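You operate a simulated robot arm through the tools that you are given. There is no shell and no other tool. Be economical: measure what you need, move in short steps, check, and stop when the job is done.

Carry out the task below with a simulated robot arm. There is one attempt and no reset: what you move stays moved.

Task
Brush resin on the frame panel's outline, bed the pale strip in it and weigh it down.
Fine: green brush from the yellow cup, both end where they began; cover the whole outline; press till resin squeezes out; the blue weight stays on the strip; leave the dark strip and the black weight. Set down upright: blue weight.

The check looks at the end state, three seconds after you hand in, the way a careful person would. Anything else that was tipped, shoved, dropped, spilled or broken makes it a failure. Lids that push on must go on centred and level and be pressed home; caps that screw on are set level and turned clockwise until they are tight.

Robot
A 6-joint arm with a two-finger gripper, fixed in place. Base frame: the origin is at the foot of the arm, x ahead of it, y to its left, z up. Readings come in mm, degrees, newtons and seconds.
Its first joint turns from -166.0 to 166.0 degrees. Payload 1.71 kg.
The TCP is the grasp point between the finger pads, 20 mm short of the fingertips. In the tool frame z runs along the fingers and y along their closing line. The gripper opens to 96 mm. The gripper's body begins 113 mm behind the TCP.
Orientation is told as [roll, pitch, yaw] about the base's x, y, z axes, in that order, counted from this pose: with the fingers straight down and closing along the base's y, the tool's x points along the base's -x, its y along +y and its z along -z.

Tools
- The arm moves only by the tool arm_command. Its argument "targets" is a list of rows, each a list of 3 entries, a list of its own where there are three numbers: the shift along the tool's x, y, z in m, then the turn, a rotation vector about the tool's x, y, z in degrees, then the finger opening in m, from 0 to 0.096. In form: [[[dx, dy, dz], [ax, ay, az], fingers], ...]. A call has 1 to 10 rows; each row shifts and turns the commanded pose from where the row before left it, along the tool's axes as they then stand. Each row takes 0.2 s and may step no farther than 50 mm and 8.6 degrees from the row before; otherwise, or with a gripper value out of range, the whole call is refused. A pose out of reach is approached as far as the arm can. The call stops where the force on the tool passes 70 N (or 10 N more than at its start, if that is more) or the arm is blocked; 0.2 s more then pass. The fingers move at their own pace (about 45 mm/s each) and stop on an object; they squeeze with about 33 N. The grip force told is the motor's: it shows also when the fingers shut on nothing. Time passes only in rows, and 0.2 s behind the last, so rows that do not move let the fingers close. It gives the time, the measured TCP pose, the force on the tool (base axes), the opening and the grip force at its end, in the units of the frame above (readings bear some noise), with the torque about the TCP (base axes, N m) and any sound that the robot's microphone picked up, and new pictures: "views" is both (left out), scene, wrist or none.
- Cameras (640 x 400 px; columns grow to the right, rows downward): "scene" is fixed at [400.8, -497.8, 1533.4]; the picture's right is [0.77, -0.64, 0.00], its down [-0.46, -0.56, -0.69] and it looks along [0.44, 0.53, -0.72] (base axes); focal length 264 px, centre (320, 200). "wrist" rides on the gripper at [66, 14, -145] in the tool frame; the picture's right is [-0.21, 0.98, 0.00], its down [-0.88, -0.18, -0.45] and it looks along [-0.44, -0.09, 0.90] (tool axes); focal length 275 px, centre (320, 200). There is no depth. A picture from a camera that has moved, and an enlarged one, comes with that camera's place and axes in the base frame and with its lens.
- slide_trunk(by): slides the trunk up (or, below 0, down) by that many mm; the arm rides with it, the base frame stays. It gives what a move gives, with no picture.
- close_up(camera, box): a new picture of the part [left, top, right, bottom] of that camera's present view, enlarged. No time passes.
- job_done(): hands the job in; it is judged then, once.

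Go step by step. Nothing tells you positions but the pictures and the camera data: compare them with the known pose of the tool, close in by small moves and look again before you grip or let go. The budget is 120 turns and 200 pictures, counting those below and the enlarged ones. Unless the task says otherwise, let go and move clear before handing in, and close with one line.

The tools are called after "Request:" by a JSON object that holds its "op" and its "data". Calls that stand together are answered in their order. arm_command: Moves the arm, as the interface text tells. Its arguments: {"type":"object","properties":{"targets":{"type":"array"},"views":{"type":"string","enum":["both","scene","wrist","none"]}},"required":["targets"]} The other tools are called the same way: slide_trunk (by) slides the trunk up or down; close_up (camera, box) takes an enlarged picture of a part of a camera's view; job_done () hands the job in.

At the start:

```text
time_s: 0.0
tool_pos: [491.3, 225.4, 1254.7]
orientation: [0.0, 0.2, 0.0]
wrist_force: [-1.2, -0.3, 0.7]
moment: [0.02, -0.02, -0.01]
opening: 96.1
finger_force: 0.1
trunk travel left (down, up): [-250.0, 140.0]
```

scene: 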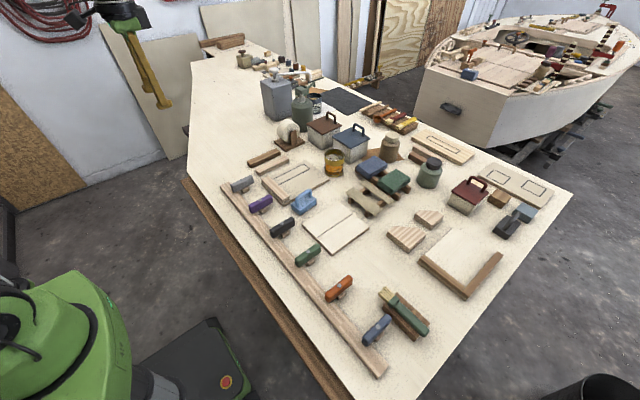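
wrist: 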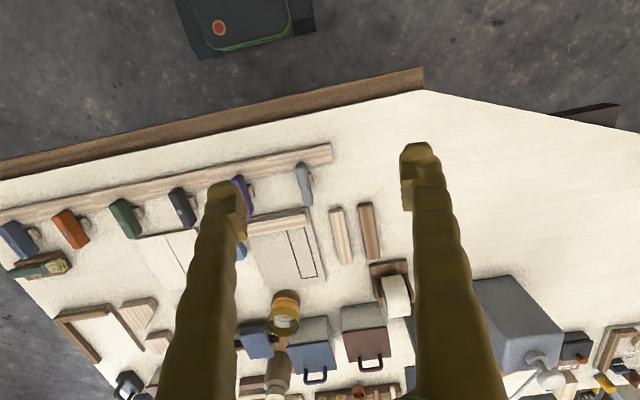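

I see a workbench with many items; I need detailed views to identify the cup, brush, panel, strips and weights. I'll take enlarged pictures first.

Request:
{"op": "close_up", "data": {"camera": "scene", "box": [220, 100, 380, 200]}}

Request:
{"op": "close_up", "data": {"camera": "scene", "box": [340, 130, 500, 230]}}

Request:
{"op": "close_up", "data": {"camera": "scene", "box": [220, 140, 460, 290]}}

Request:
{"op": "close_up", "data": {"camera": "scene", "box": [320, 240, 512, 360]}}

Request:
{"op": "close_up", "data": {"camera": "wrist", "box": [200, 180, 440, 330]}}

```text
4.00 times, centred on (300, 150) of scene
camera zoom: at [400.8, -497.8, 1533.4], right [0.77, -0.64, 0.0], down [-0.46, -0.56, -0.69], along [0.44, 0.53, -0.72], focal length 1054 px, centre (400, 400)
```

zoom: 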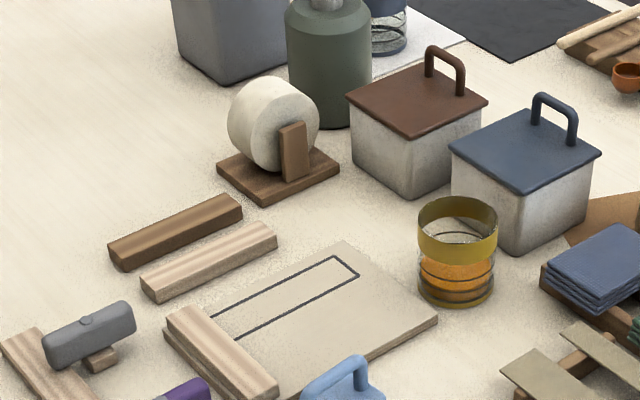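

```text
4.00 times, centred on (420, 180) of scene
camera zoom: at [400.8, -497.8, 1533.4], right [0.77, -0.64, 0.0], down [-0.46, -0.56, -0.69], along [0.44, 0.53, -0.72], focal length 1054 px, centre (-80, 280)
```

zoom: 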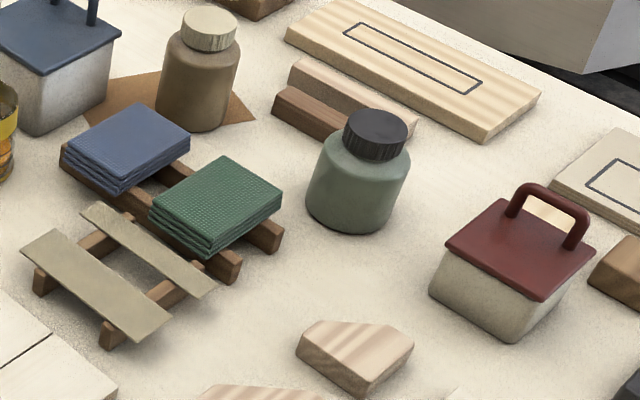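

```text
2.67 times, centred on (340, 215) of scene
camera zoom: at [400.8, -497.8, 1533.4], right [0.77, -0.64, 0.0], down [-0.46, -0.56, -0.69], along [0.44, 0.53, -0.72], focal length 703 px, centre (267, 160)
```

zoom: 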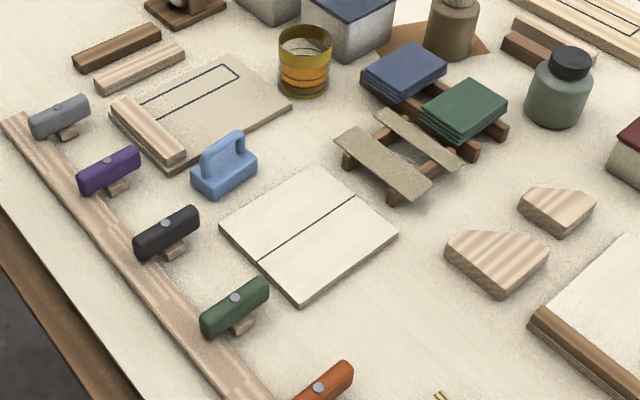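

```text
3.33 times, centred on (416, 300) of scene
camera zoom: at [400.8, -497.8, 1533.4], right [0.77, -0.64, 0.0], down [-0.46, -0.56, -0.69], along [0.44, 0.53, -0.72], focal length 878 px, centre (0, -133)
```

zoom: 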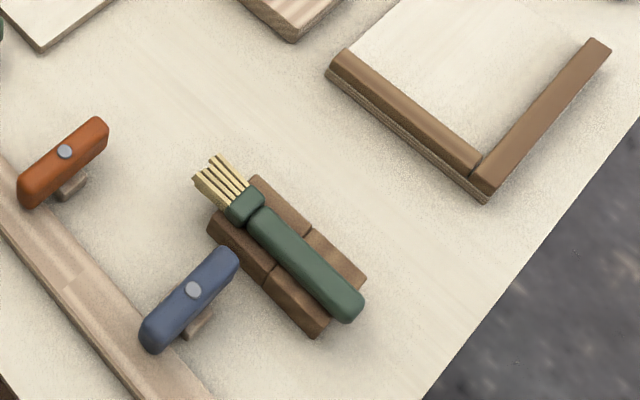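

```text
2.67 times, centred on (320, 255) of wrist
camera zoom: at [426.2, 238.6, 1399.0], right [0.21, 0.98, 0.0], down [0.88, -0.18, 0.44], along [0.43, -0.09, -0.9], focal length 734 px, centre (320, 53)
```

zoom: 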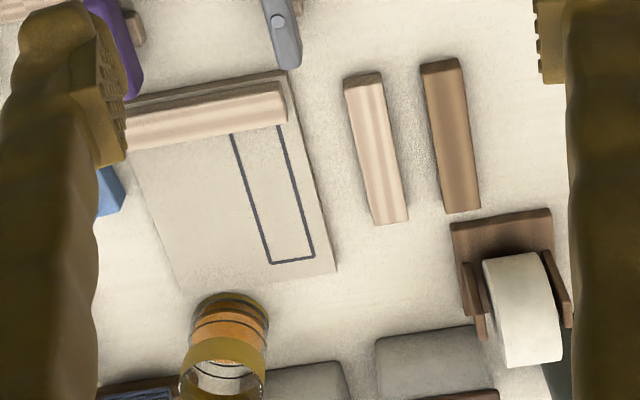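

The frame panel is the one at about (830, 110) with one rail already on it, with the pale and dark strips beside it and the light-blue weight near (725, -35). The yellow-rimmed resin cup is near (923, 47), and the green brush lies along y near (695, -445). I'll check the far-right objects and start moving over the brush.

Request:
{"op": "close_up", "data": {"camera": "scene", "box": [440, 150, 600, 250]}}

Request:
{"op": "arm_command", "data": {"targets": [[[-0.015, -0.048, 0.005], [0, 0, 0], 0.096], [[-0.015, -0.048, 0.005], [0, 0, 0], 0.096], [[-0.015, -0.048, 0.005], [0, 0, 0], 0.096], [[-0.015, -0.048, 0.005], [0, 0, 0], 0.096], [[-0.015, -0.048, 0.005], [0, 0, 0], 0.096], [[-0.015, -0.048, 0.005], [0, 0, 0], 0.096], [[-0.015, -0.048, 0.005], [0, 0, 0], 0.096], [[-0.015, -0.048, 0.005], [0, 0, 0], 0.096], [[-0.015, -0.048, 0.005], [0, 0, 0], 0.096], [[-0.015, -0.048, 0.005], [0, 0, 0], 0.096]], "views": "wrist"}}

```text
4.00 times, centred on (520, 200) of scene
camera zoom: at [400.8, -497.8, 1533.4], right [0.77, -0.64, 0.0], down [-0.46, -0.56, -0.69], along [0.44, 0.53, -0.72], focal length 1054 px, centre (-480, 200)
```

zoom: 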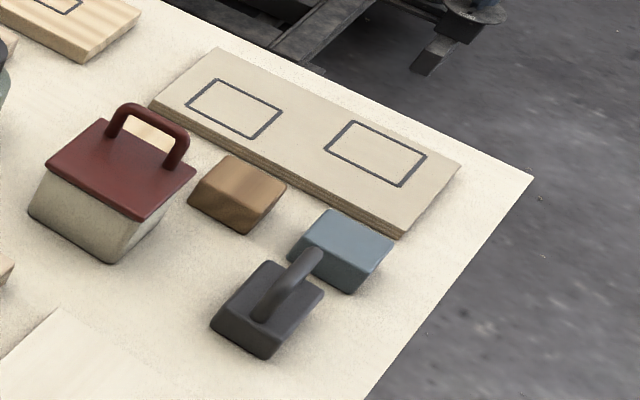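

```text
refused: row 1 steps farther than a row can; nothing moved
```

The black weight is far right and stays untouched. My step was slightly too long, so I'll shorten it.

Request:
{"op": "arm_command", "data": {"targets": [[[-0.014, -0.046, 0.005], [0, 0, 0], 0.096], [[-0.014, -0.046, 0.005], [0, 0, 0], 0.096], [[-0.014, -0.046, 0.005], [0, 0, 0], 0.096], [[-0.014, -0.046, 0.005], [0, 0, 0], 0.096], [[-0.014, -0.046, 0.005], [0, 0, 0], 0.096], [[-0.014, -0.046, 0.005], [0, 0, 0], 0.096], [[-0.014, -0.046, 0.005], [0, 0, 0], 0.096], [[-0.014, -0.046, 0.005], [0, 0, 0], 0.096], [[-0.014, -0.046, 0.005], [0, 0, 0], 0.096], [[-0.014, -0.046, 0.005], [0, 0, 0], 0.096]], "views": "wrist"}}

Request:
{"op": "arm_command", "data": {"targets": [[[-0.016, -0.046, 0.005], [0, 0, 0], 0.096], [[-0.016, -0.046, 0.005], [0, 0, 0], 0.096], [[-0.016, -0.046, 0.005], [0, 0, 0], 0.096], [[-0.016, -0.046, 0.005], [0, 0, 0], 0.096], [[0, 0, 0.02], [0, 0, -8.5], 0.096], [[0, 0, 0.02], [0, 0, -8.5], 0.096], [[0, 0, 0.01], [0, 0, -8.5], 0.096], [[0, 0, 0], [0, 0, -8.5], 0.096], [[0, 0, 0], [0, 0, -8.5], 0.096], [[0, 0, 0], [0, 0, -8.5], 0.096]], "views": "none"}}

Request:
{"op": "arm_command", "data": {"targets": [[[0, 0, 0], [0, 0, -8.5], 0.096], [[0, 0, 0], [0, 0, -8.5], 0.096], [[0, 0, 0], [0, 0, -8.5], 0.096], [[0, 0, 0], [0, 0, -8.5], 0.096], [[0, 0, 0], [0, 0, -5], 0.096]], "views": "wrist"}}

```text
time_s: 2.2
tool_pos: [615.5, -236.5, 1212.1]
orientation: [0.0, -0.7, 0.0]
wrist_force: [0.4, 0.5, -0.4]
moment: [0.0, 0.02, -0.05]
opening: 95.8
finger_force: 0.1
trunk travel left (down, up): [-250.0, 140.0]
camera wrist: at [547.3, -223.0, 1355.3], right [0.21, 0.98, 0.0], down [0.87, -0.18, 0.46], along [0.45, -0.09, -0.89], focal length 275 px, centre (320, 200)
```

wrist: 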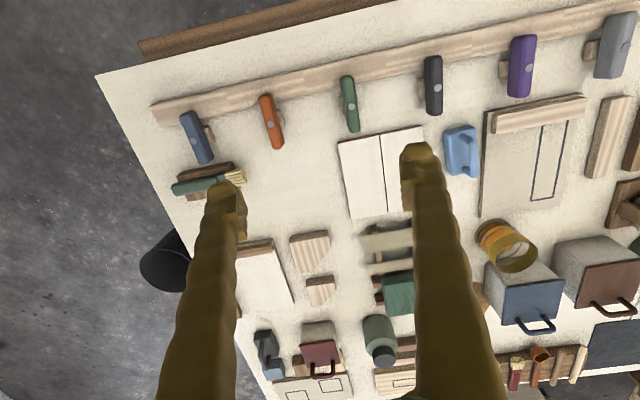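

```text
time_s: 4.4
tool_pos: [679.9, -419.1, 1143.4]
orientation: [-0.6, -0.5, 51.2]
wrist_force: [0.3, -1.0, 0.3]
moment: [0.03, 0.0, 0.0]
opening: 96.1
finger_force: 0.0
trunk travel left (down, up): [-250.0, 140.0]
```

```text
time_s: 5.6
tool_pos: [679.2, -416.8, 1143.4]
orientation: [-0.7, 0.0, 90.1]
wrist_force: [0.8, 0.1, 0.0]
moment: [-0.03, 0.0, 0.01]
opening: 95.8
finger_force: 0.1
trunk travel left (down, up): [-250.0, 140.0]
camera wrist: at [663.5, -484.5, 1288.4], right [-0.98, 0.2, -0.01], down [0.18, 0.88, 0.45], along [0.1, 0.44, -0.89], focal length 275 px, centre (320, 200)
```

wrist: 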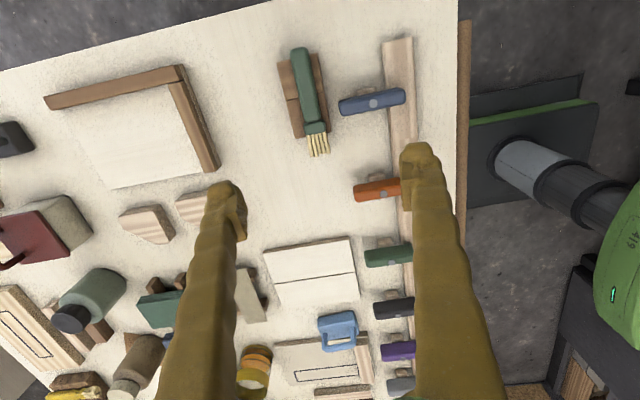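

The brush lies along y at x≈690, with its bristles toward +y. I'll move lower over it and enlarge the view.

Request:
{"op": "arm_command", "data": {"targets": [[[0.03, -0.01, 0.03], [0, 0, 0], 0.096], [[0.02, 0, 0.04], [0, 0, 0], 0.096], [[0, 0, 0.03], [0, 0, 0], 0.06]], "views": "wrist"}}

Request:
{"op": "close_up", "data": {"camera": "scene", "box": [360, 270, 456, 330]}}

Request:
{"op": "close_up", "data": {"camera": "wrist", "box": [240, 60, 400, 160]}}

```text
time_s: 6.4
tool_pos: [691.4, -468.7, 1043.3]
orientation: [-0.8, -0.1, 90.1]
wrist_force: [-0.5, -0.4, -0.6]
moment: [-0.01, -0.01, 0.0]
opening: 61.3
finger_force: 0.1
trunk travel left (down, up): [-250.0, 140.0]
camera wrist: at [675.4, -534.8, 1187.8], right [-0.98, 0.21, -0.01], down [0.18, 0.88, 0.45], along [0.1, 0.44, -0.89], focal length 275 px, centre (320, 200)
```

wrist: 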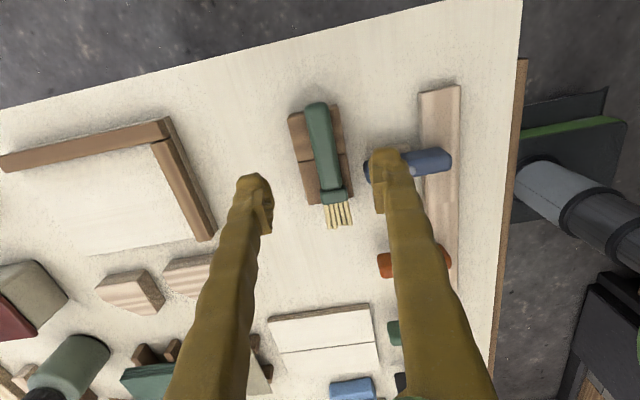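

```text
6.67 times, centred on (408, 300) of scene
camera zoom: at [400.8, -497.8, 1533.4], right [0.77, -0.64, 0.0], down [-0.46, -0.56, -0.69], along [0.44, 0.53, -0.72], focal length 1757 px, centre (-267, -467)
```

zoom: 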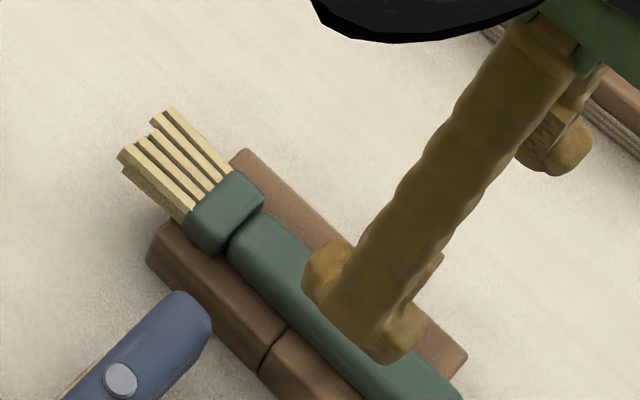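

```text
4.00 times, centred on (320, 110) of wrist
camera zoom: at [675.4, -534.8, 1187.8], right [-0.98, 0.21, -0.01], down [0.18, 0.88, 0.45], along [0.1, 0.44, -0.89], focal length 1101 px, centre (320, 560)
```

zoom: 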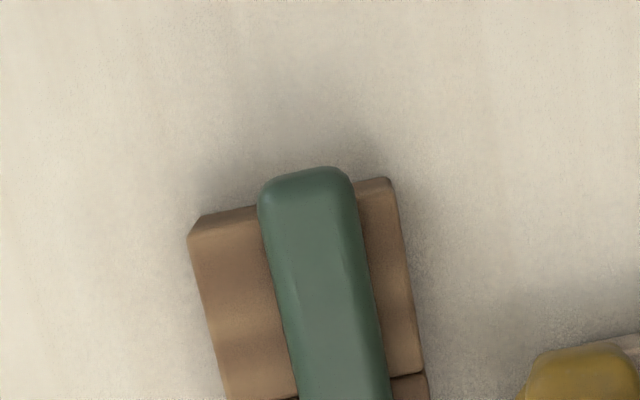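

The brush handle is about 20 mm wide, lying on two blocks with its tail end at y≈-503. I'll descend part way over y≈-480 and recheck.

Request:
{"op": "arm_command", "data": {"targets": [[[0.011, -0.002, 0.03], [0, 0, 0], 0.06], [[0, 0, 0.03], [0, 0, 0], 0.06], [[0, 0, 0.0], [0, 0, 0], 0.06]], "views": "both"}}

Request:
{"op": "close_up", "data": {"camera": "wrist", "box": [240, 80, 400, 180]}}

Request:
{"op": "close_up", "data": {"camera": "scene", "box": [360, 270, 456, 330]}}

```text
time_s: 7.2
tool_pos: [695.1, -479.1, 982.8]
orientation: [-0.8, 0.1, 90.0]
wrist_force: [0.0, 0.4, 0.4]
moment: [0.05, 0.0, -0.05]
opening: 60.2
finger_force: 0.1
trunk travel left (down, up): [-250.0, 140.0]
camera wrist: at [678.4, -545.5, 1128.1], right [-0.98, 0.21, -0.01], down [0.18, 0.88, 0.45], along [0.1, 0.44, -0.89], focal length 275 px, centre (320, 200)
```

scene: 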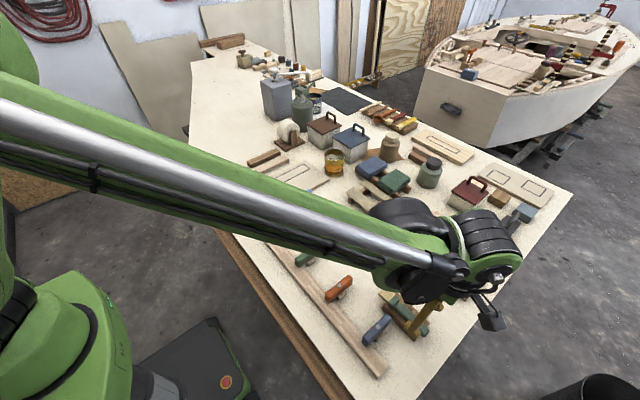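
wrist: 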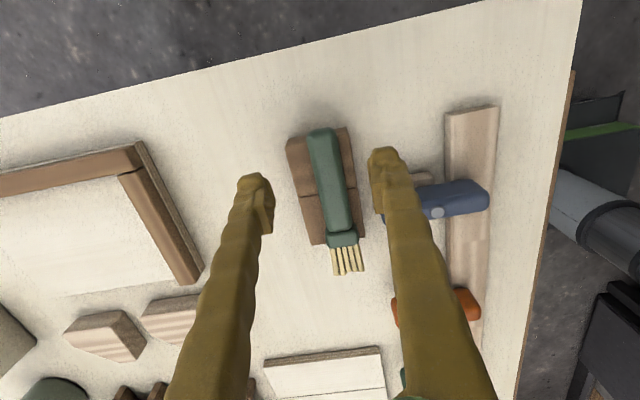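

```text
4.00 times, centred on (320, 130) of wrist
camera zoom: at [678.4, -545.5, 1128.1], right [-0.98, 0.21, -0.01], down [0.18, 0.88, 0.45], along [0.1, 0.44, -0.89], focal length 1101 px, centre (320, 480)
```

zoom: 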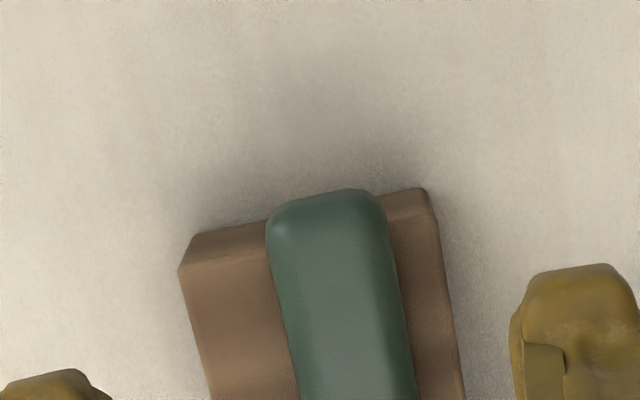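

```text
6.67 times, centred on (408, 300) of scene
camera zoom: at [400.8, -497.8, 1533.4], right [0.77, -0.64, 0.0], down [-0.46, -0.56, -0.69], along [0.44, 0.53, -0.72], focal length 1757 px, centre (-267, -467)
```

zoom: 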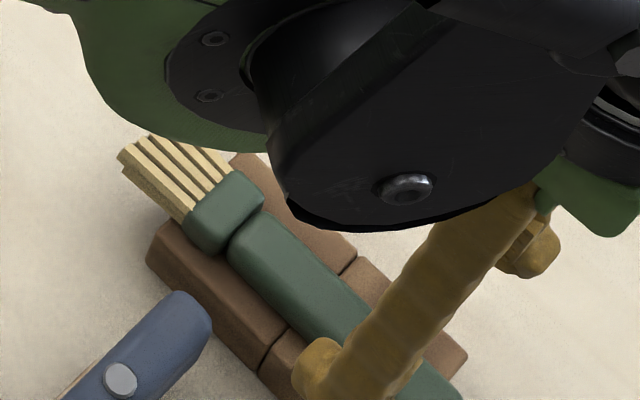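

The handle top is at z≈933, centred about 4 mm to the tool's +y of my axis. I'll shift, trim the yaw slightly and lower to just above the blocks.

Request:
{"op": "arm_command", "data": {"targets": [[[0.001, 0.0043, 0.02], [0, 0, 1.5], 0.042], [[0, 0, 0.015], [0, 0, 0], 0.042], [[0, 0, 0.007], [0, 0, 0], 0.042]], "views": "wrist"}}

Request:
{"op": "close_up", "data": {"camera": "wrist", "box": [240, 120, 400, 220]}}

Request:
{"op": "close_up", "data": {"camera": "scene", "box": [380, 280, 460, 330]}}

```text
time_s: 8.0
tool_pos: [688.6, -481.2, 945.7]
orientation: [-0.9, 0.1, 88.4]
wrist_force: [-0.1, -9.5, 37.7]
moment: [-0.21, -1.1, -0.23]
opening: 44.8
finger_force: 2.7
trunk travel left (down, up): [-250.0, 140.0]
camera wrist: at [670.7, -546.0, 1089.1], right [-0.97, 0.23, -0.02], down [0.2, 0.87, 0.45], along [0.12, 0.43, -0.89], focal length 275 px, centre (320, 200)
```

wrist: 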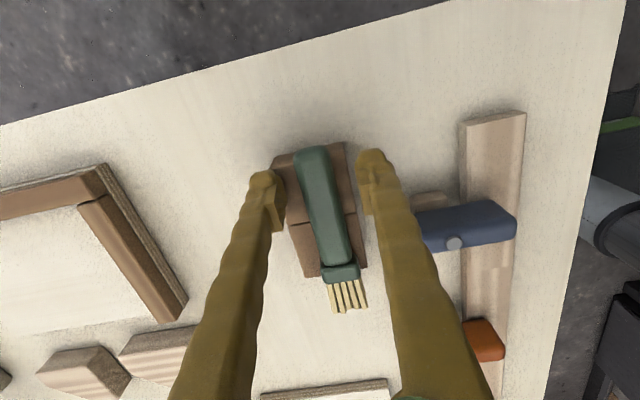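

```text
4.00 times, centred on (320, 170) of wrist
camera zoom: at [670.7, -546.0, 1089.1], right [-0.97, 0.23, -0.02], down [0.2, 0.87, 0.45], along [0.12, 0.43, -0.89], focal length 1101 px, centre (320, 320)
```

zoom: 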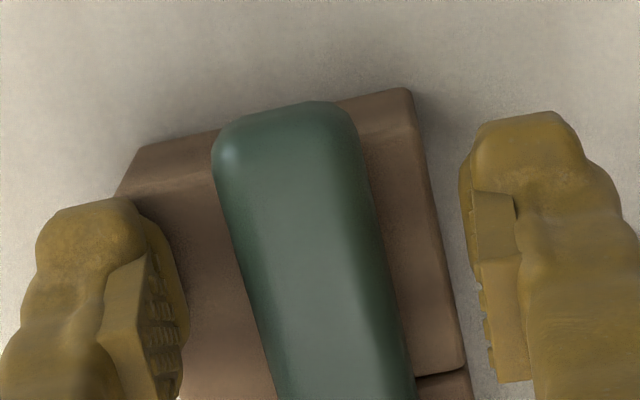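

```text
8.00 times, centred on (420, 305) of scene
camera zoom: at [400.8, -497.8, 1533.4], right [0.77, -0.64, 0.0], down [-0.46, -0.56, -0.69], along [0.44, 0.53, -0.72], focal length 2108 px, centre (-480, -640)
```

zoom: 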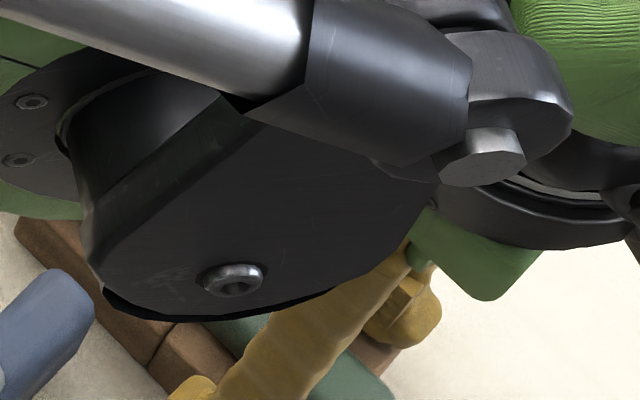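

The left fingertip touched the block top at z≈925. I'll lift 2 mm, recentre 2.5 mm toward the handle, and close.

Request:
{"op": "arm_command", "data": {"targets": [[[0, 0, -0.004], [0, 0, 0], 0.042], [[0, -0.0025, 0], [0, 0, 0], 0.042], [[0, 0, 0.001], [0, 0, 0], 0.042]], "views": "none"}}

Request:
{"op": "arm_command", "data": {"targets": [[[0, 0, 0], [0, 0, 0], 0.03], [[0, 0, 0], [0, 0, 0], 0.022], [[0, 0, 0], [0, 0, 0], 0.012], [[0, 0, 0], [0, 0, 0], 0.012]], "views": "wrist"}}

Request:
{"op": "close_up", "data": {"camera": "wrist", "box": [240, 120, 400, 220]}}

```text
time_s: 8.8
tool_pos: [691.1, -481.5, 944.6]
orientation: [-0.8, 0.0, 88.5]
wrist_force: [-3.2, -3.4, 9.2]
moment: [-0.08, -0.21, -0.07]
opening: 40.0
finger_force: 0.0
trunk travel left (down, up): [-250.0, 140.0]
```

```text
time_s: 9.8
tool_pos: [690.5, -480.2, 946.0]
orientation: [-0.9, 0.0, 88.4]
wrist_force: [-6.4, -2.6, 22.7]
moment: [0.43, 0.33, 0.08]
opening: 20.7
finger_force: 26.0
trunk travel left (down, up): [-250.0, 140.0]
camera wrist: at [673.3, -545.5, 1090.6], right [-0.97, 0.23, -0.01], down [0.2, 0.87, 0.45], along [0.12, 0.43, -0.89], focal length 275 px, centre (320, 200)
```

wrist: 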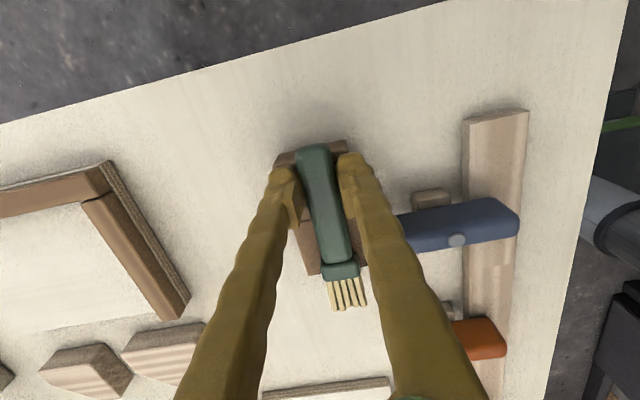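

```text
4.00 times, centred on (320, 170) of wrist
camera zoom: at [673.3, -545.5, 1090.6], right [-0.97, 0.23, -0.01], down [0.2, 0.87, 0.45], along [0.12, 0.43, -0.89], focal length 1101 px, centre (320, 320)
```

zoom: 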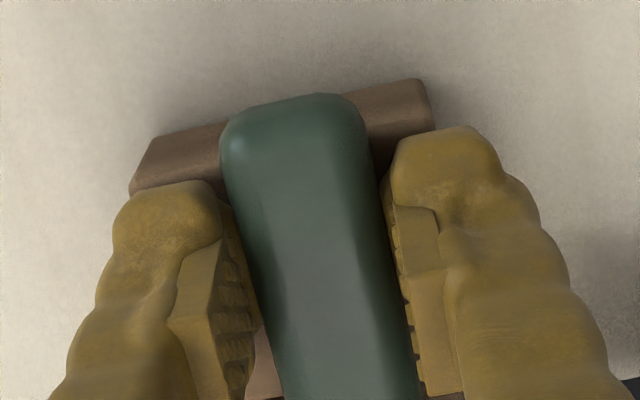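

The brush is gripped at 20.7 mm opening. I'll lift straight up and check.

Request:
{"op": "arm_command", "data": {"targets": [[[0, 0, -0.01], [0, 0, 0], 0.012], [[0, 0, -0.03], [0, 0, 0], 0.012], [[0, 0, -0.05], [0, 0, 0], 0.012], [[0, 0, -0.05], [0, 0, 0], 0.012], [[0, 0, -0.05], [0, 0, 0], 0.012]], "views": "wrist"}}

Request:
{"op": "close_up", "data": {"camera": "wrist", "box": [220, 100, 460, 250]}}

```text
time_s: 11.0
tool_pos: [690.3, -480.5, 1135.1]
orientation: [-0.8, 0.1, 88.4]
wrist_force: [0.1, -0.5, -0.1]
moment: [0.0, -0.01, 0.0]
opening: 12.0
finger_force: 0.1
trunk travel left (down, up): [-250.0, 140.0]
camera wrist: at [671.8, -546.0, 1279.9], right [-0.97, 0.23, -0.01], down [0.2, 0.87, 0.45], along [0.12, 0.43, -0.89], focal length 275 px, centre (320, 200)
```

wrist: 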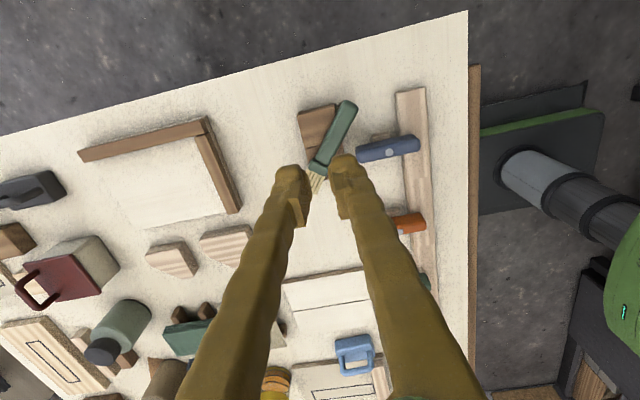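

```text
2.67 times, centred on (340, 175) of wrist
camera zoom: at [671.8, -546.0, 1279.9], right [-0.97, 0.23, -0.01], down [0.2, 0.87, 0.45], along [0.12, 0.43, -0.89], focal length 734 px, centre (267, 267)
```

zoom: 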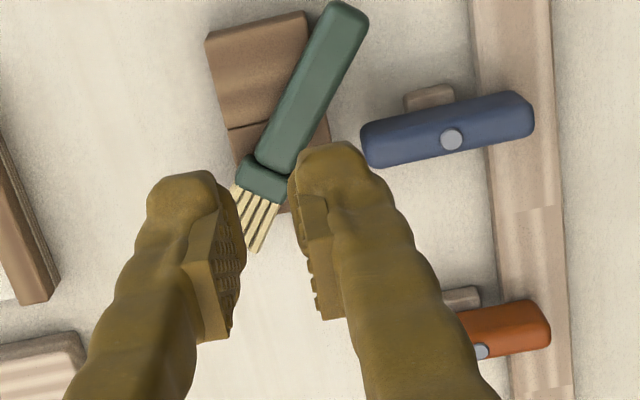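

The brush slipped out of the shallow grip and now lies skewed on its rest. I'll inspect it before regrasping.

Request:
{"op": "arm_command", "data": {"targets": [[[0.05, 0.0, 0], [0, 0, 0], 0.05], [[0.05, 0.0, 0], [0, 0, 0], 0.06], [[0.03, 0.0, -0.03], [0, 0, 0], 0.06]], "views": "both"}}

Request:
{"op": "close_up", "data": {"camera": "scene", "box": [360, 270, 456, 330]}}

Request:
{"op": "close_up", "data": {"camera": "wrist", "box": [240, 150, 400, 250]}}

```text
time_s: 11.8
tool_pos: [687.6, -612.8, 1166.2]
orientation: [-0.6, -0.1, 88.5]
wrist_force: [1.1, 0.0, -0.1]
moment: [0.09, 0.01, -0.04]
opening: 59.8
finger_force: 0.1
trunk travel left (down, up): [-250.0, 140.0]
camera wrist: at [669.3, -677.2, 1309.4], right [-0.97, 0.23, -0.01], down [0.2, 0.87, 0.45], along [0.11, 0.43, -0.89], focal length 275 px, centre (320, 200)
```

scene: 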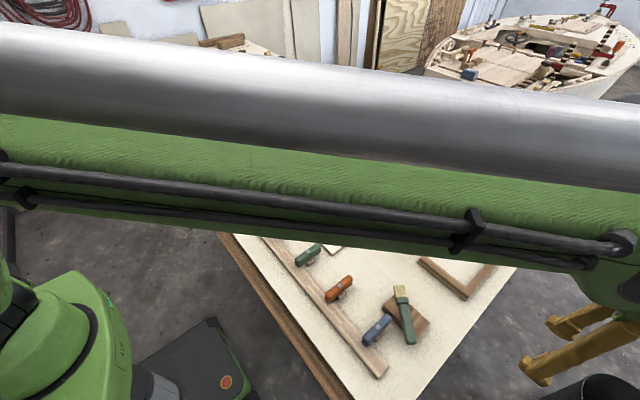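
wrist: 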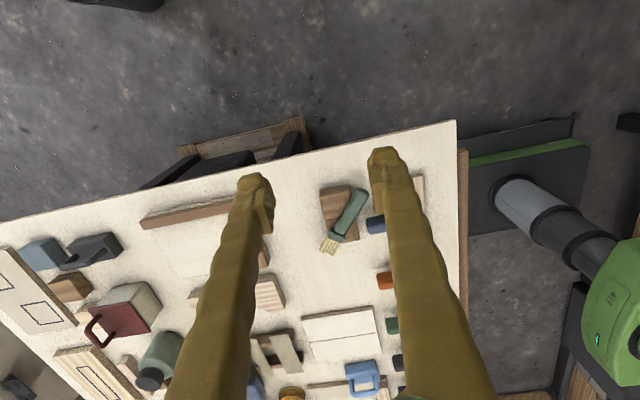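

```text
6.67 times, centred on (408, 300) of scene
camera zoom: at [400.8, -497.8, 1533.4], right [0.77, -0.64, 0.0], down [-0.46, -0.56, -0.69], along [0.44, 0.53, -0.72], focal length 1757 px, centre (-267, -467)
```

zoom: 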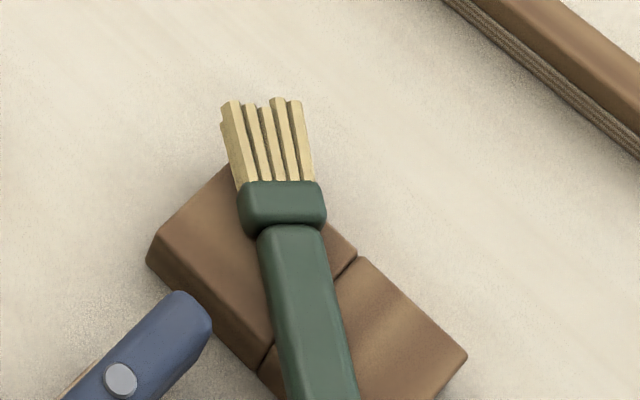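

```text
4.00 times, centred on (320, 200) of wrist
camera zoom: at [669.3, -677.2, 1309.4], right [-0.97, 0.23, -0.01], down [0.2, 0.87, 0.45], along [0.11, 0.43, -0.89], focal length 1101 px, centre (320, 200)
```

zoom: 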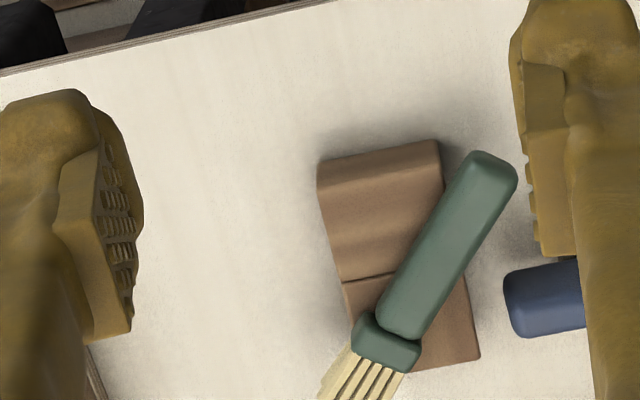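

The rest is a flat block (x 667–717, y -504…-405), and the brush lies 39° skewed with its tail at about (649, -494). I'll align with it to straighten and drag it so the tail overhangs the block, allowing a deeper grip.

Request:
{"op": "arm_command", "data": {"targets": [[[0, 0, 0.02], [0, 0, 7.5], 0.06], [[0, 0, 0.03], [0, 0, 7.5], 0.06], [[0, 0, 0.03], [0, 0, 7.5], 0.05], [[0, 0, 0.03], [0, 0, 7.5], 0.036], [[0, 0, 0.03], [0, 0, 7.5], 0.036], [[-0.028, 0.035, 0], [0, 0, 0], 0.036], [[-0.028, 0.035, 0], [0, 0, 0], 0.036], [[-0.0273, 0.0346, 0], [0, 0, 0], 0.036], [[0, 0, 0.02], [0, 0, 0], 0.036]], "views": "wrist"}}

Request:
{"op": "close_up", "data": {"camera": "wrist", "box": [240, 100, 400, 200]}}

```text
time_s: 13.8
tool_pos: [659.0, -479.9, 1005.2]
orientation: [-0.6, -0.5, 51.0]
wrist_force: [-0.6, 0.7, 0.3]
moment: [-0.05, -0.03, 0.02]
opening: 35.9
finger_force: 0.1
trunk travel left (down, up): [-250.0, 140.0]
camera wrist: at [603.9, -522.3, 1149.6], right [-0.63, 0.78, -0.01], down [0.69, 0.56, 0.45], along [0.36, 0.28, -0.89], focal length 275 px, centre (320, 200)
```

wrist: 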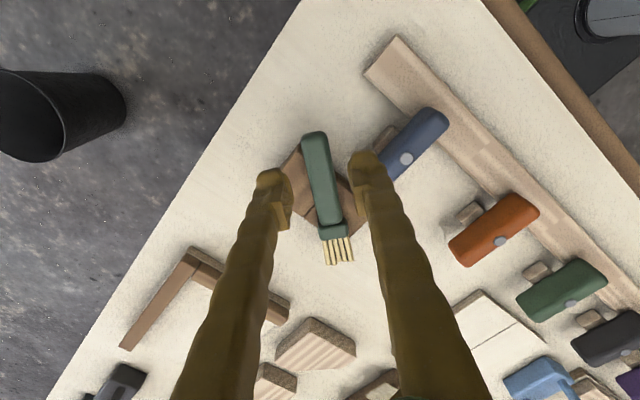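

```text
4.00 times, centred on (320, 150) of wrist
camera zoom: at [603.9, -522.3, 1149.6], right [-0.63, 0.78, -0.01], down [0.69, 0.56, 0.45], along [0.36, 0.28, -0.89], focal length 1101 px, centre (320, 400)
```

zoom: 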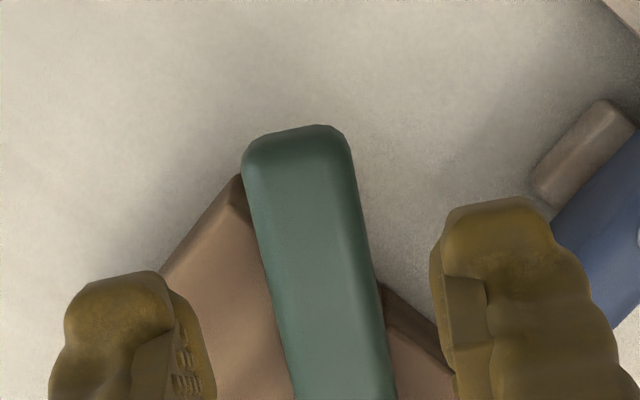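

Alignment is close: about 3° more rotation and 2.5 mm sideways. I'll lower to the block with a narrower opening, which keeps clear of the blue clamp.

Request:
{"op": "arm_command", "data": {"targets": [[[0.002, -0.0025, 0.01], [0, 0, 3], 0.031], [[0, 0, 0.025], [0, 0, 0], 0.031], [[0, 0, 0.015], [0, 0, 0], 0.031]], "views": "wrist"}}

Request:
{"op": "close_up", "data": {"camera": "wrist", "box": [240, 120, 400, 220]}}

```text
time_s: 14.6
tool_pos: [659.2, -484.0, 954.3]
orientation: [-0.6, -0.5, 48.0]
wrist_force: [-0.3, 0.6, 0.1]
moment: [0.0, 0.02, 0.01]
opening: 30.9
finger_force: 0.1
trunk travel left (down, up): [-250.0, 140.0]
camera wrist: at [603.9, -523.1, 1097.9], right [-0.59, 0.81, -0.01], down [0.72, 0.53, 0.45], along [0.37, 0.26, -0.89], focal length 275 px, centre (320, 200)
```

wrist: 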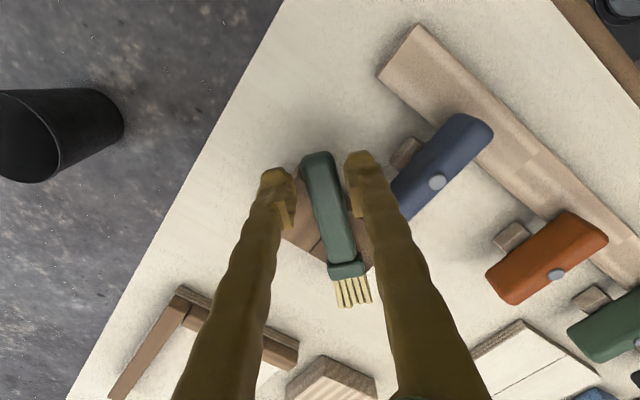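

```text
4.00 times, centred on (320, 170) of wrist
camera zoom: at [603.9, -523.1, 1097.9], right [-0.59, 0.81, -0.01], down [0.72, 0.53, 0.45], along [0.37, 0.26, -0.89], focal length 1101 px, centre (320, 320)
```

zoom: 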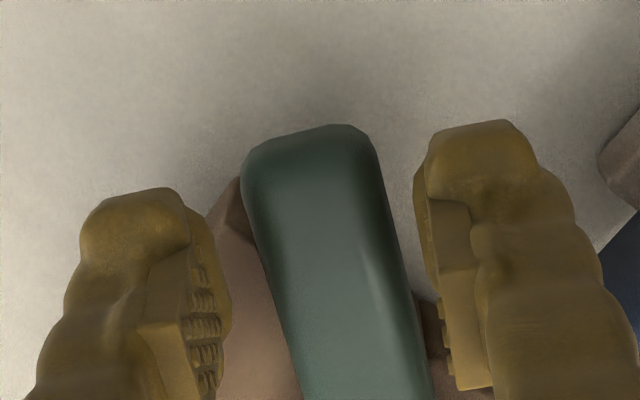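

Well centred. I'll lower to contact with the block and close.

Request:
{"op": "arm_command", "data": {"targets": [[[0, 0, 0.005], [0, 0, 0], 0.031], [[0, 0, 0.004], [0, 0, 0], 0.031], [[0, 0, 0], [0, 0, 0], 0.02], [[0, 0, 0], [0, 0, 0], 0.01], [[0, 0, 0], [0, 0, 0], 0.01]], "views": "none"}}

```text
time_s: 15.8
tool_pos: [659.7, -483.2, 945.6]
orientation: [-0.6, -0.5, 48.0]
wrist_force: [1.4, -1.3, 5.4]
moment: [0.05, -0.16, 0.03]
opening: 20.5
finger_force: 33.3
trunk travel left (down, up): [-250.0, 140.0]
```

Gripped shallowly. I'll rotate it back in line with the block and drag the tail out over the block's end.

Request:
{"op": "arm_command", "data": {"targets": [[[-0.00125, -0.00587, 0], [0, 0, -7], 0.01], [[-0.00052, -0.00598, 0], [0, 0, -7], 0.01], [[0.00021, -0.006, 0], [0, 0, -7], 0.01], [[0.00094, -0.00593, 0], [0, 0, -7], 0.01], [[0.00165, -0.00578, 0], [0, 0, -7], 0.01], [[0.00235, -0.00553, 0], [0, 0, -7], 0.01], [[0.008, 0, 0], [0, 0, 0], 0.01], [[0.008, 0, 0], [0, 0, 0], 0.01]], "views": "wrist"}}

Request:
{"op": "close_up", "data": {"camera": "wrist", "box": [220, 120, 460, 270]}}

```text
time_s: 17.6
tool_pos: [691.6, -516.4, 946.0]
orientation: [-0.8, -0.1, 90.0]
wrist_force: [-0.7, 1.6, 5.1]
moment: [0.59, 0.0, -0.01]
opening: 20.2
finger_force: 32.8
trunk travel left (down, up): [-250.0, 140.0]
camera wrist: at [675.4, -582.5, 1090.4], right [-0.98, 0.21, -0.01], down [0.18, 0.88, 0.45], along [0.1, 0.43, -0.89], focal length 275 px, centre (320, 200)
```

wrist: 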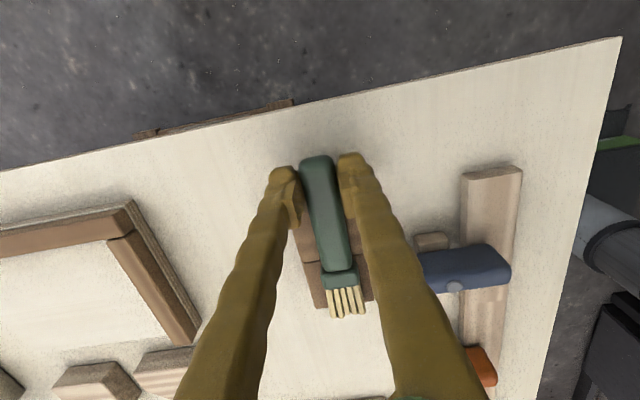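

```text
2.67 times, centred on (340, 195) of wrist
camera zoom: at [675.4, -582.5, 1090.4], right [-0.98, 0.21, -0.01], down [0.18, 0.88, 0.45], along [0.1, 0.43, -0.89], focal length 734 px, centre (267, 213)
```

zoom: 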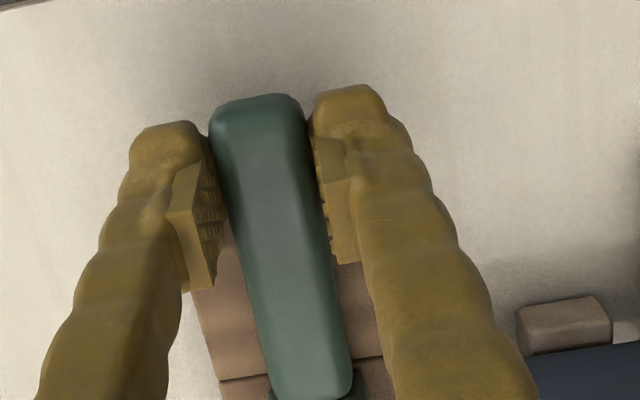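

The brush is straight, with its tail overhanging the block. I'll open, lower 13 mm beside the overhang and regrip deeply.

Request:
{"op": "arm_command", "data": {"targets": [[[0, 0, 0], [0, 0, 0], 0.03], [[0, 0, 0], [0, 0, 0], 0.03], [[0.004, 0, 0.004], [0, 0, 0], 0.03], [[0, 0, 0.005], [0, 0, 0], 0.03], [[0, 0, 0.005], [0, 0, 0], 0.03]], "views": "wrist"}}

Request:
{"op": "close_up", "data": {"camera": "wrist", "box": [220, 120, 460, 270]}}

```text
time_s: 18.8
tool_pos: [692.5, -521.9, 932.4]
orientation: [-0.8, 0.0, 89.9]
wrist_force: [0.7, -0.2, 0.0]
moment: [0.01, 0.01, 0.02]
opening: 30.0
finger_force: 0.0
trunk travel left (down, up): [-250.0, 140.0]
camera wrist: at [676.0, -587.6, 1076.4], right [-0.98, 0.21, -0.01], down [0.18, 0.88, 0.45], along [0.1, 0.44, -0.89], focal length 275 px, centre (320, 200)
```

wrist: 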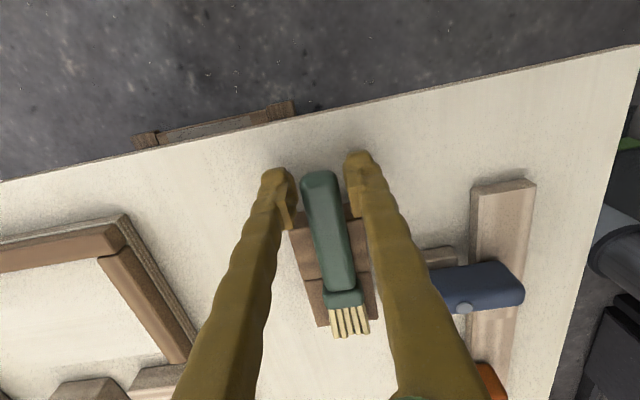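

```text
2.67 times, centred on (340, 195) of wrist
camera zoom: at [676.0, -587.6, 1076.4], right [-0.98, 0.21, -0.01], down [0.18, 0.88, 0.45], along [0.1, 0.44, -0.89], focal length 734 px, centre (267, 213)
```

zoom: 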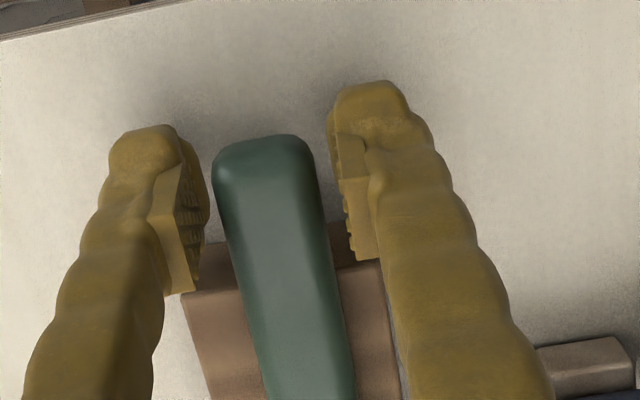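

Fingers are clear around the overhang. Closing and lifting.

Request:
{"op": "arm_command", "data": {"targets": [[[0, 0, 0], [0, 0, 0], 0.015], [[0, 0, 0], [0, 0, 0], 0.01], [[0, 0, 0], [0, 0, 0], 0.01], [[0, 0, -0.01], [0, 0, 0], 0.01], [[0, 0, -0.03], [0, 0, 0], 0.01], [[0, 0, -0.05], [0, 0, 0], 0.01], [[0, 0, -0.05], [0, 0, 0], 0.01]], "views": "wrist"}}

Request:
{"op": "close_up", "data": {"camera": "wrist", "box": [220, 120, 460, 270]}}

```text
time_s: 20.4
tool_pos: [690.5, -522.2, 1073.1]
orientation: [-0.8, 0.1, 89.9]
wrist_force: [-0.5, -0.5, -0.9]
moment: [-0.02, -0.03, -0.01]
opening: 17.1
finger_force: 33.4
trunk travel left (down, up): [-250.0, 140.0]
camera wrist: at [674.4, -588.0, 1217.0], right [-0.98, 0.21, -0.01], down [0.18, 0.88, 0.45], along [0.1, 0.44, -0.89], focal length 275 px, centre (320, 200)
```

wrist: 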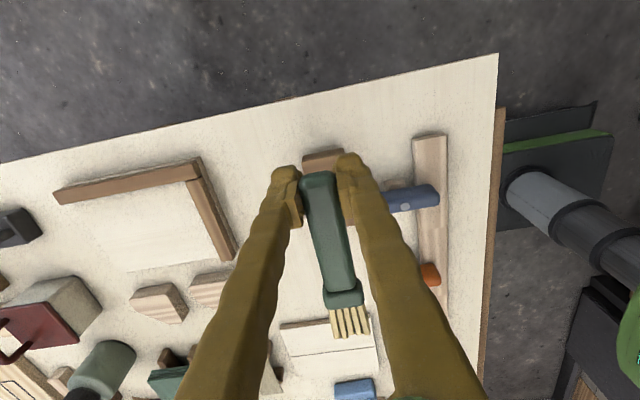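

```text
2.67 times, centred on (340, 195) of wrist
camera zoom: at [674.4, -588.0, 1217.0], right [-0.98, 0.21, -0.01], down [0.18, 0.88, 0.45], along [0.1, 0.44, -0.89], focal length 734 px, centre (267, 213)
```

zoom: 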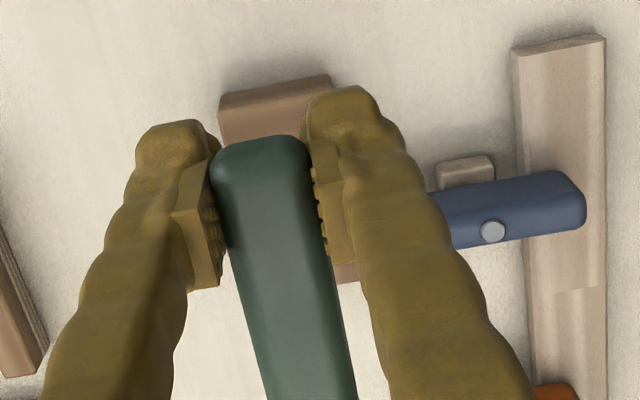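

The brush is now firmly held, its tip 112 mm from the TCP. I'll raise it and travel toward the panel area to survey the cup and panel.

Request:
{"op": "arm_command", "data": {"targets": [[[-0.005, 0, -0.048], [0, 0, 0], 0.01], [[-0.02, 0, -0.045], [0, 0, 0], 0.01], [[-0.046, -0.006, -0.016], [0, 0, 0], 0.01], [[-0.046, -0.006, -0.016], [0, 0, 0], 0.01], [[-0.046, -0.006, -0.016], [0, 0, 0], 0.01], [[-0.046, -0.006, -0.016], [0, 0, 0], 0.01], [[-0.046, -0.006, 0], [0, 0, 0], 0.01], [[-0.046, -0.006, 0], [0, 0, 0], 0.01], [[-0.046, -0.006, 0], [0, 0, 0], 0.01], [[-0.046, -0.006, 0], [0, 0, 0], 0.01]], "views": "wrist"}}

Request:
{"op": "close_up", "data": {"camera": "wrist", "box": [160, 200, 480, 400]}}

```text
time_s: 22.6
tool_pos: [735.3, -127.3, 1229.7]
orientation: [-0.9, 0.0, 89.9]
wrist_force: [0.1, 0.2, -0.6]
moment: [-0.01, 0.04, -0.01]
opening: 17.2
finger_force: 33.1
trunk travel left (down, up): [-250.0, 140.0]
camera wrist: at [719.4, -192.7, 1373.9], right [-0.98, 0.21, -0.01], down [0.18, 0.88, 0.45], along [0.1, 0.44, -0.89], focal length 275 px, centre (320, 200)
```

wrist: 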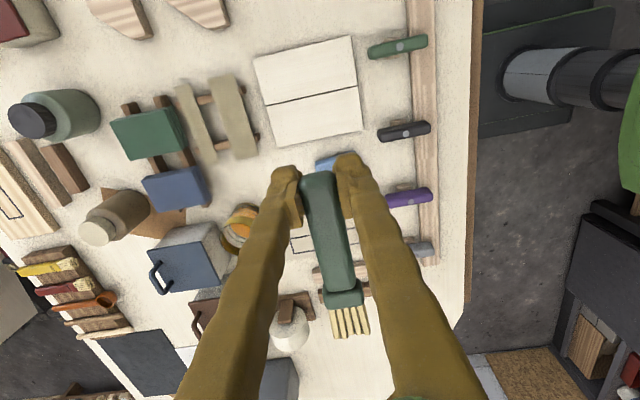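

```text
2.00 times, centred on (320, 300) of wrist
camera zoom: at [719.4, -192.7, 1373.9], right [-0.98, 0.21, -0.01], down [0.18, 0.88, 0.45], along [0.1, 0.44, -0.89], focal length 551 px, centre (320, 0)
```

zoom: 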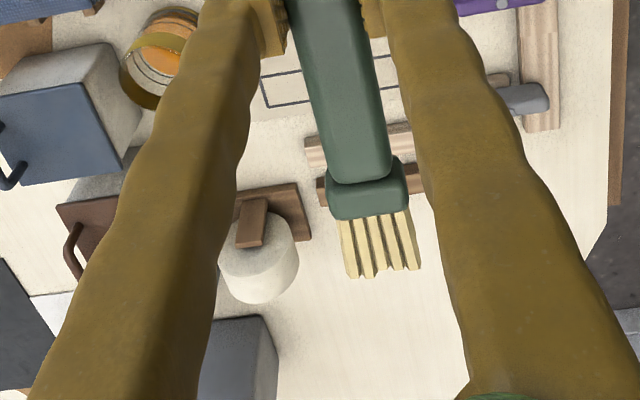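

The fingers hide the area, so I'll turn the tool to face forward (yaw 180) and then tilt so that the bristles point down.

Request:
{"op": "arm_command", "data": {"targets": [[[0, 0, 0], [0, 0, -8.5], 0.01], [[0, 0, 0], [0, 0, -8.5], 0.01], [[0, 0, 0], [0, 0, -8.5], 0.01], [[0, 0, 0], [0, 0, -8.5], 0.01], [[0, 0, 0], [0, 0, -8.5], 0.01], [[0, 0, 0], [0, 0, -8.5], 0.01], [[0, 0, 0], [0, 0, -8.5], 0.01], [[0, 0, 0], [0, 0, -8.5], 0.01], [[0, 0, 0], [0, 0, -8.5], 0.01], [[0, 0, 0], [0, 0, -8.5], 0.01]], "views": "none"}}

Request:
{"op": "arm_command", "data": {"targets": [[[0, 0, 0], [0, 0, -5], 0.01], [[0, 0, 0], [0, 8.5, 0], 0.01], [[0, 0, 0], [0, 8.5, 0], 0.01], [[0, 0, 0], [0, 8.5, 0], 0.01], [[0, 0, 0], [0, 8.5, 0], 0.01], [[0, 0, 0], [0, 8.5, 0], 0.01], [[0, 0, 0], [0, 8.5, 0], 0.01], [[0, 0, 0], [0, 8.5, 0], 0.01]], "views": "both"}}

```text
time_s: 24.8
tool_pos: [738.3, -117.4, 1230.0]
orientation: [0.1, 0.8, 163.1]
wrist_force: [0.4, 0.5, -0.3]
moment: [-0.01, -0.02, 0.0]
opening: 17.5
finger_force: 33.1
out of reach, approached as far as the arm can: row 9, 10
trunk travel left (down, up): [-250.0, 140.0]
```

```text
time_s: 26.6
tool_pos: [736.4, -118.8, 1228.7]
orientation: [0.0, 60.3, 163.1]
wrist_force: [-0.5, -0.3, -1.2]
moment: [0.04, 0.03, -0.01]
opening: 17.3
finger_force: 32.7
out of reach, approached as far as the arm can: row 1
trunk travel left (down, up): [-250.0, 140.0]
camera wrist: at [644.0, -104.1, 1357.7], right [-0.38, -0.91, -0.18], down [-0.73, 0.42, -0.54], along [0.57, -0.08, -0.82], focal length 275 px, centre (320, 200)
```

scene: 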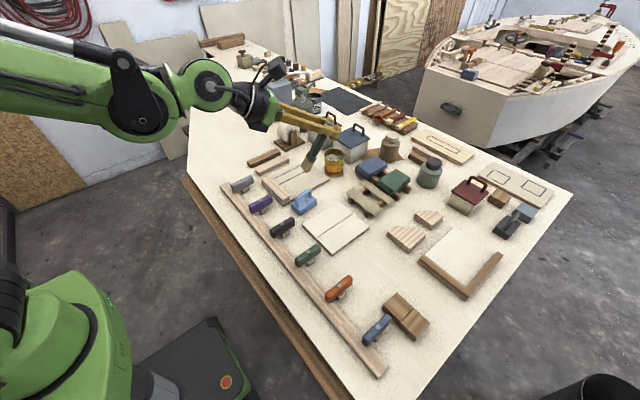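
wrist: 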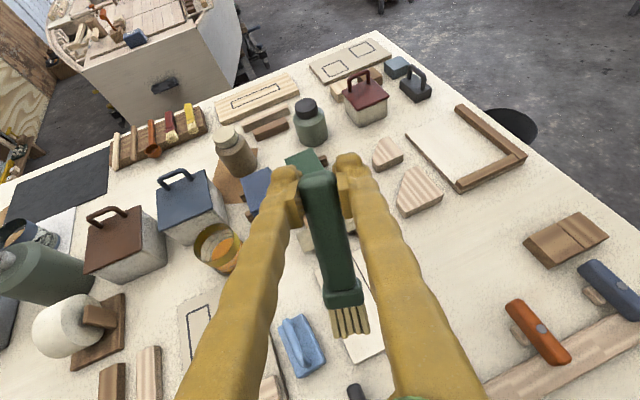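

The cup centre is near (922, 50) with its rim at z≈980. The outline spans x 716–850, y 106–145 at z≈908. I'll tilt steeper and turn to face straight ahead.

Request:
{"op": "arm_command", "data": {"targets": [[[0, 0, 0], [0, 7.5, 0], 0.01], [[0, 0, 0], [0, 7.5, 0], 0.01], [[0, 0, 0], [7.25, 0, -1.94], 0.01], [[0, 0, 0], [7.25, 0, -1.94], 0.01]], "views": "wrist"}}

Request:
{"op": "close_up", "data": {"camera": "wrist", "box": [120, 150, 440, 350]}}

```text
time_s: 27.6
tool_pos: [738.8, -111.7, 1229.0]
orientation: [0.3, 75.4, 170.2]
wrist_force: [-0.3, -0.2, -0.1]
moment: [0.0, -0.01, 0.02]
opening: 17.3
finger_force: 33.5
out of reach, approached as far as the arm can: row 3, 4
trunk travel left (down, up): [-250.0, 140.0]
camera wrist: at [614.3, -102.3, 1329.1], right [-0.22, -0.95, -0.2], down [-0.61, 0.3, -0.74], along [0.76, -0.04, -0.65], focal length 275 px, centre (320, 200)
```

wrist: 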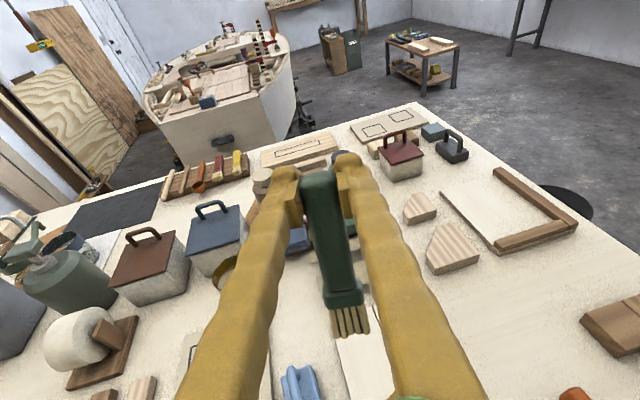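

```text
2.00 times, centred on (280, 250) of wrist
camera zoom: at [614.3, -102.3, 1329.1], right [-0.22, -0.95, -0.2], down [-0.61, 0.3, -0.74], along [0.76, -0.04, -0.65], focal length 551 px, centre (400, 100)
```

zoom: 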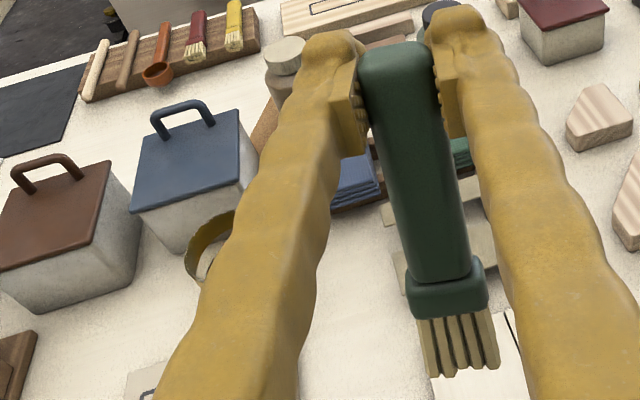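

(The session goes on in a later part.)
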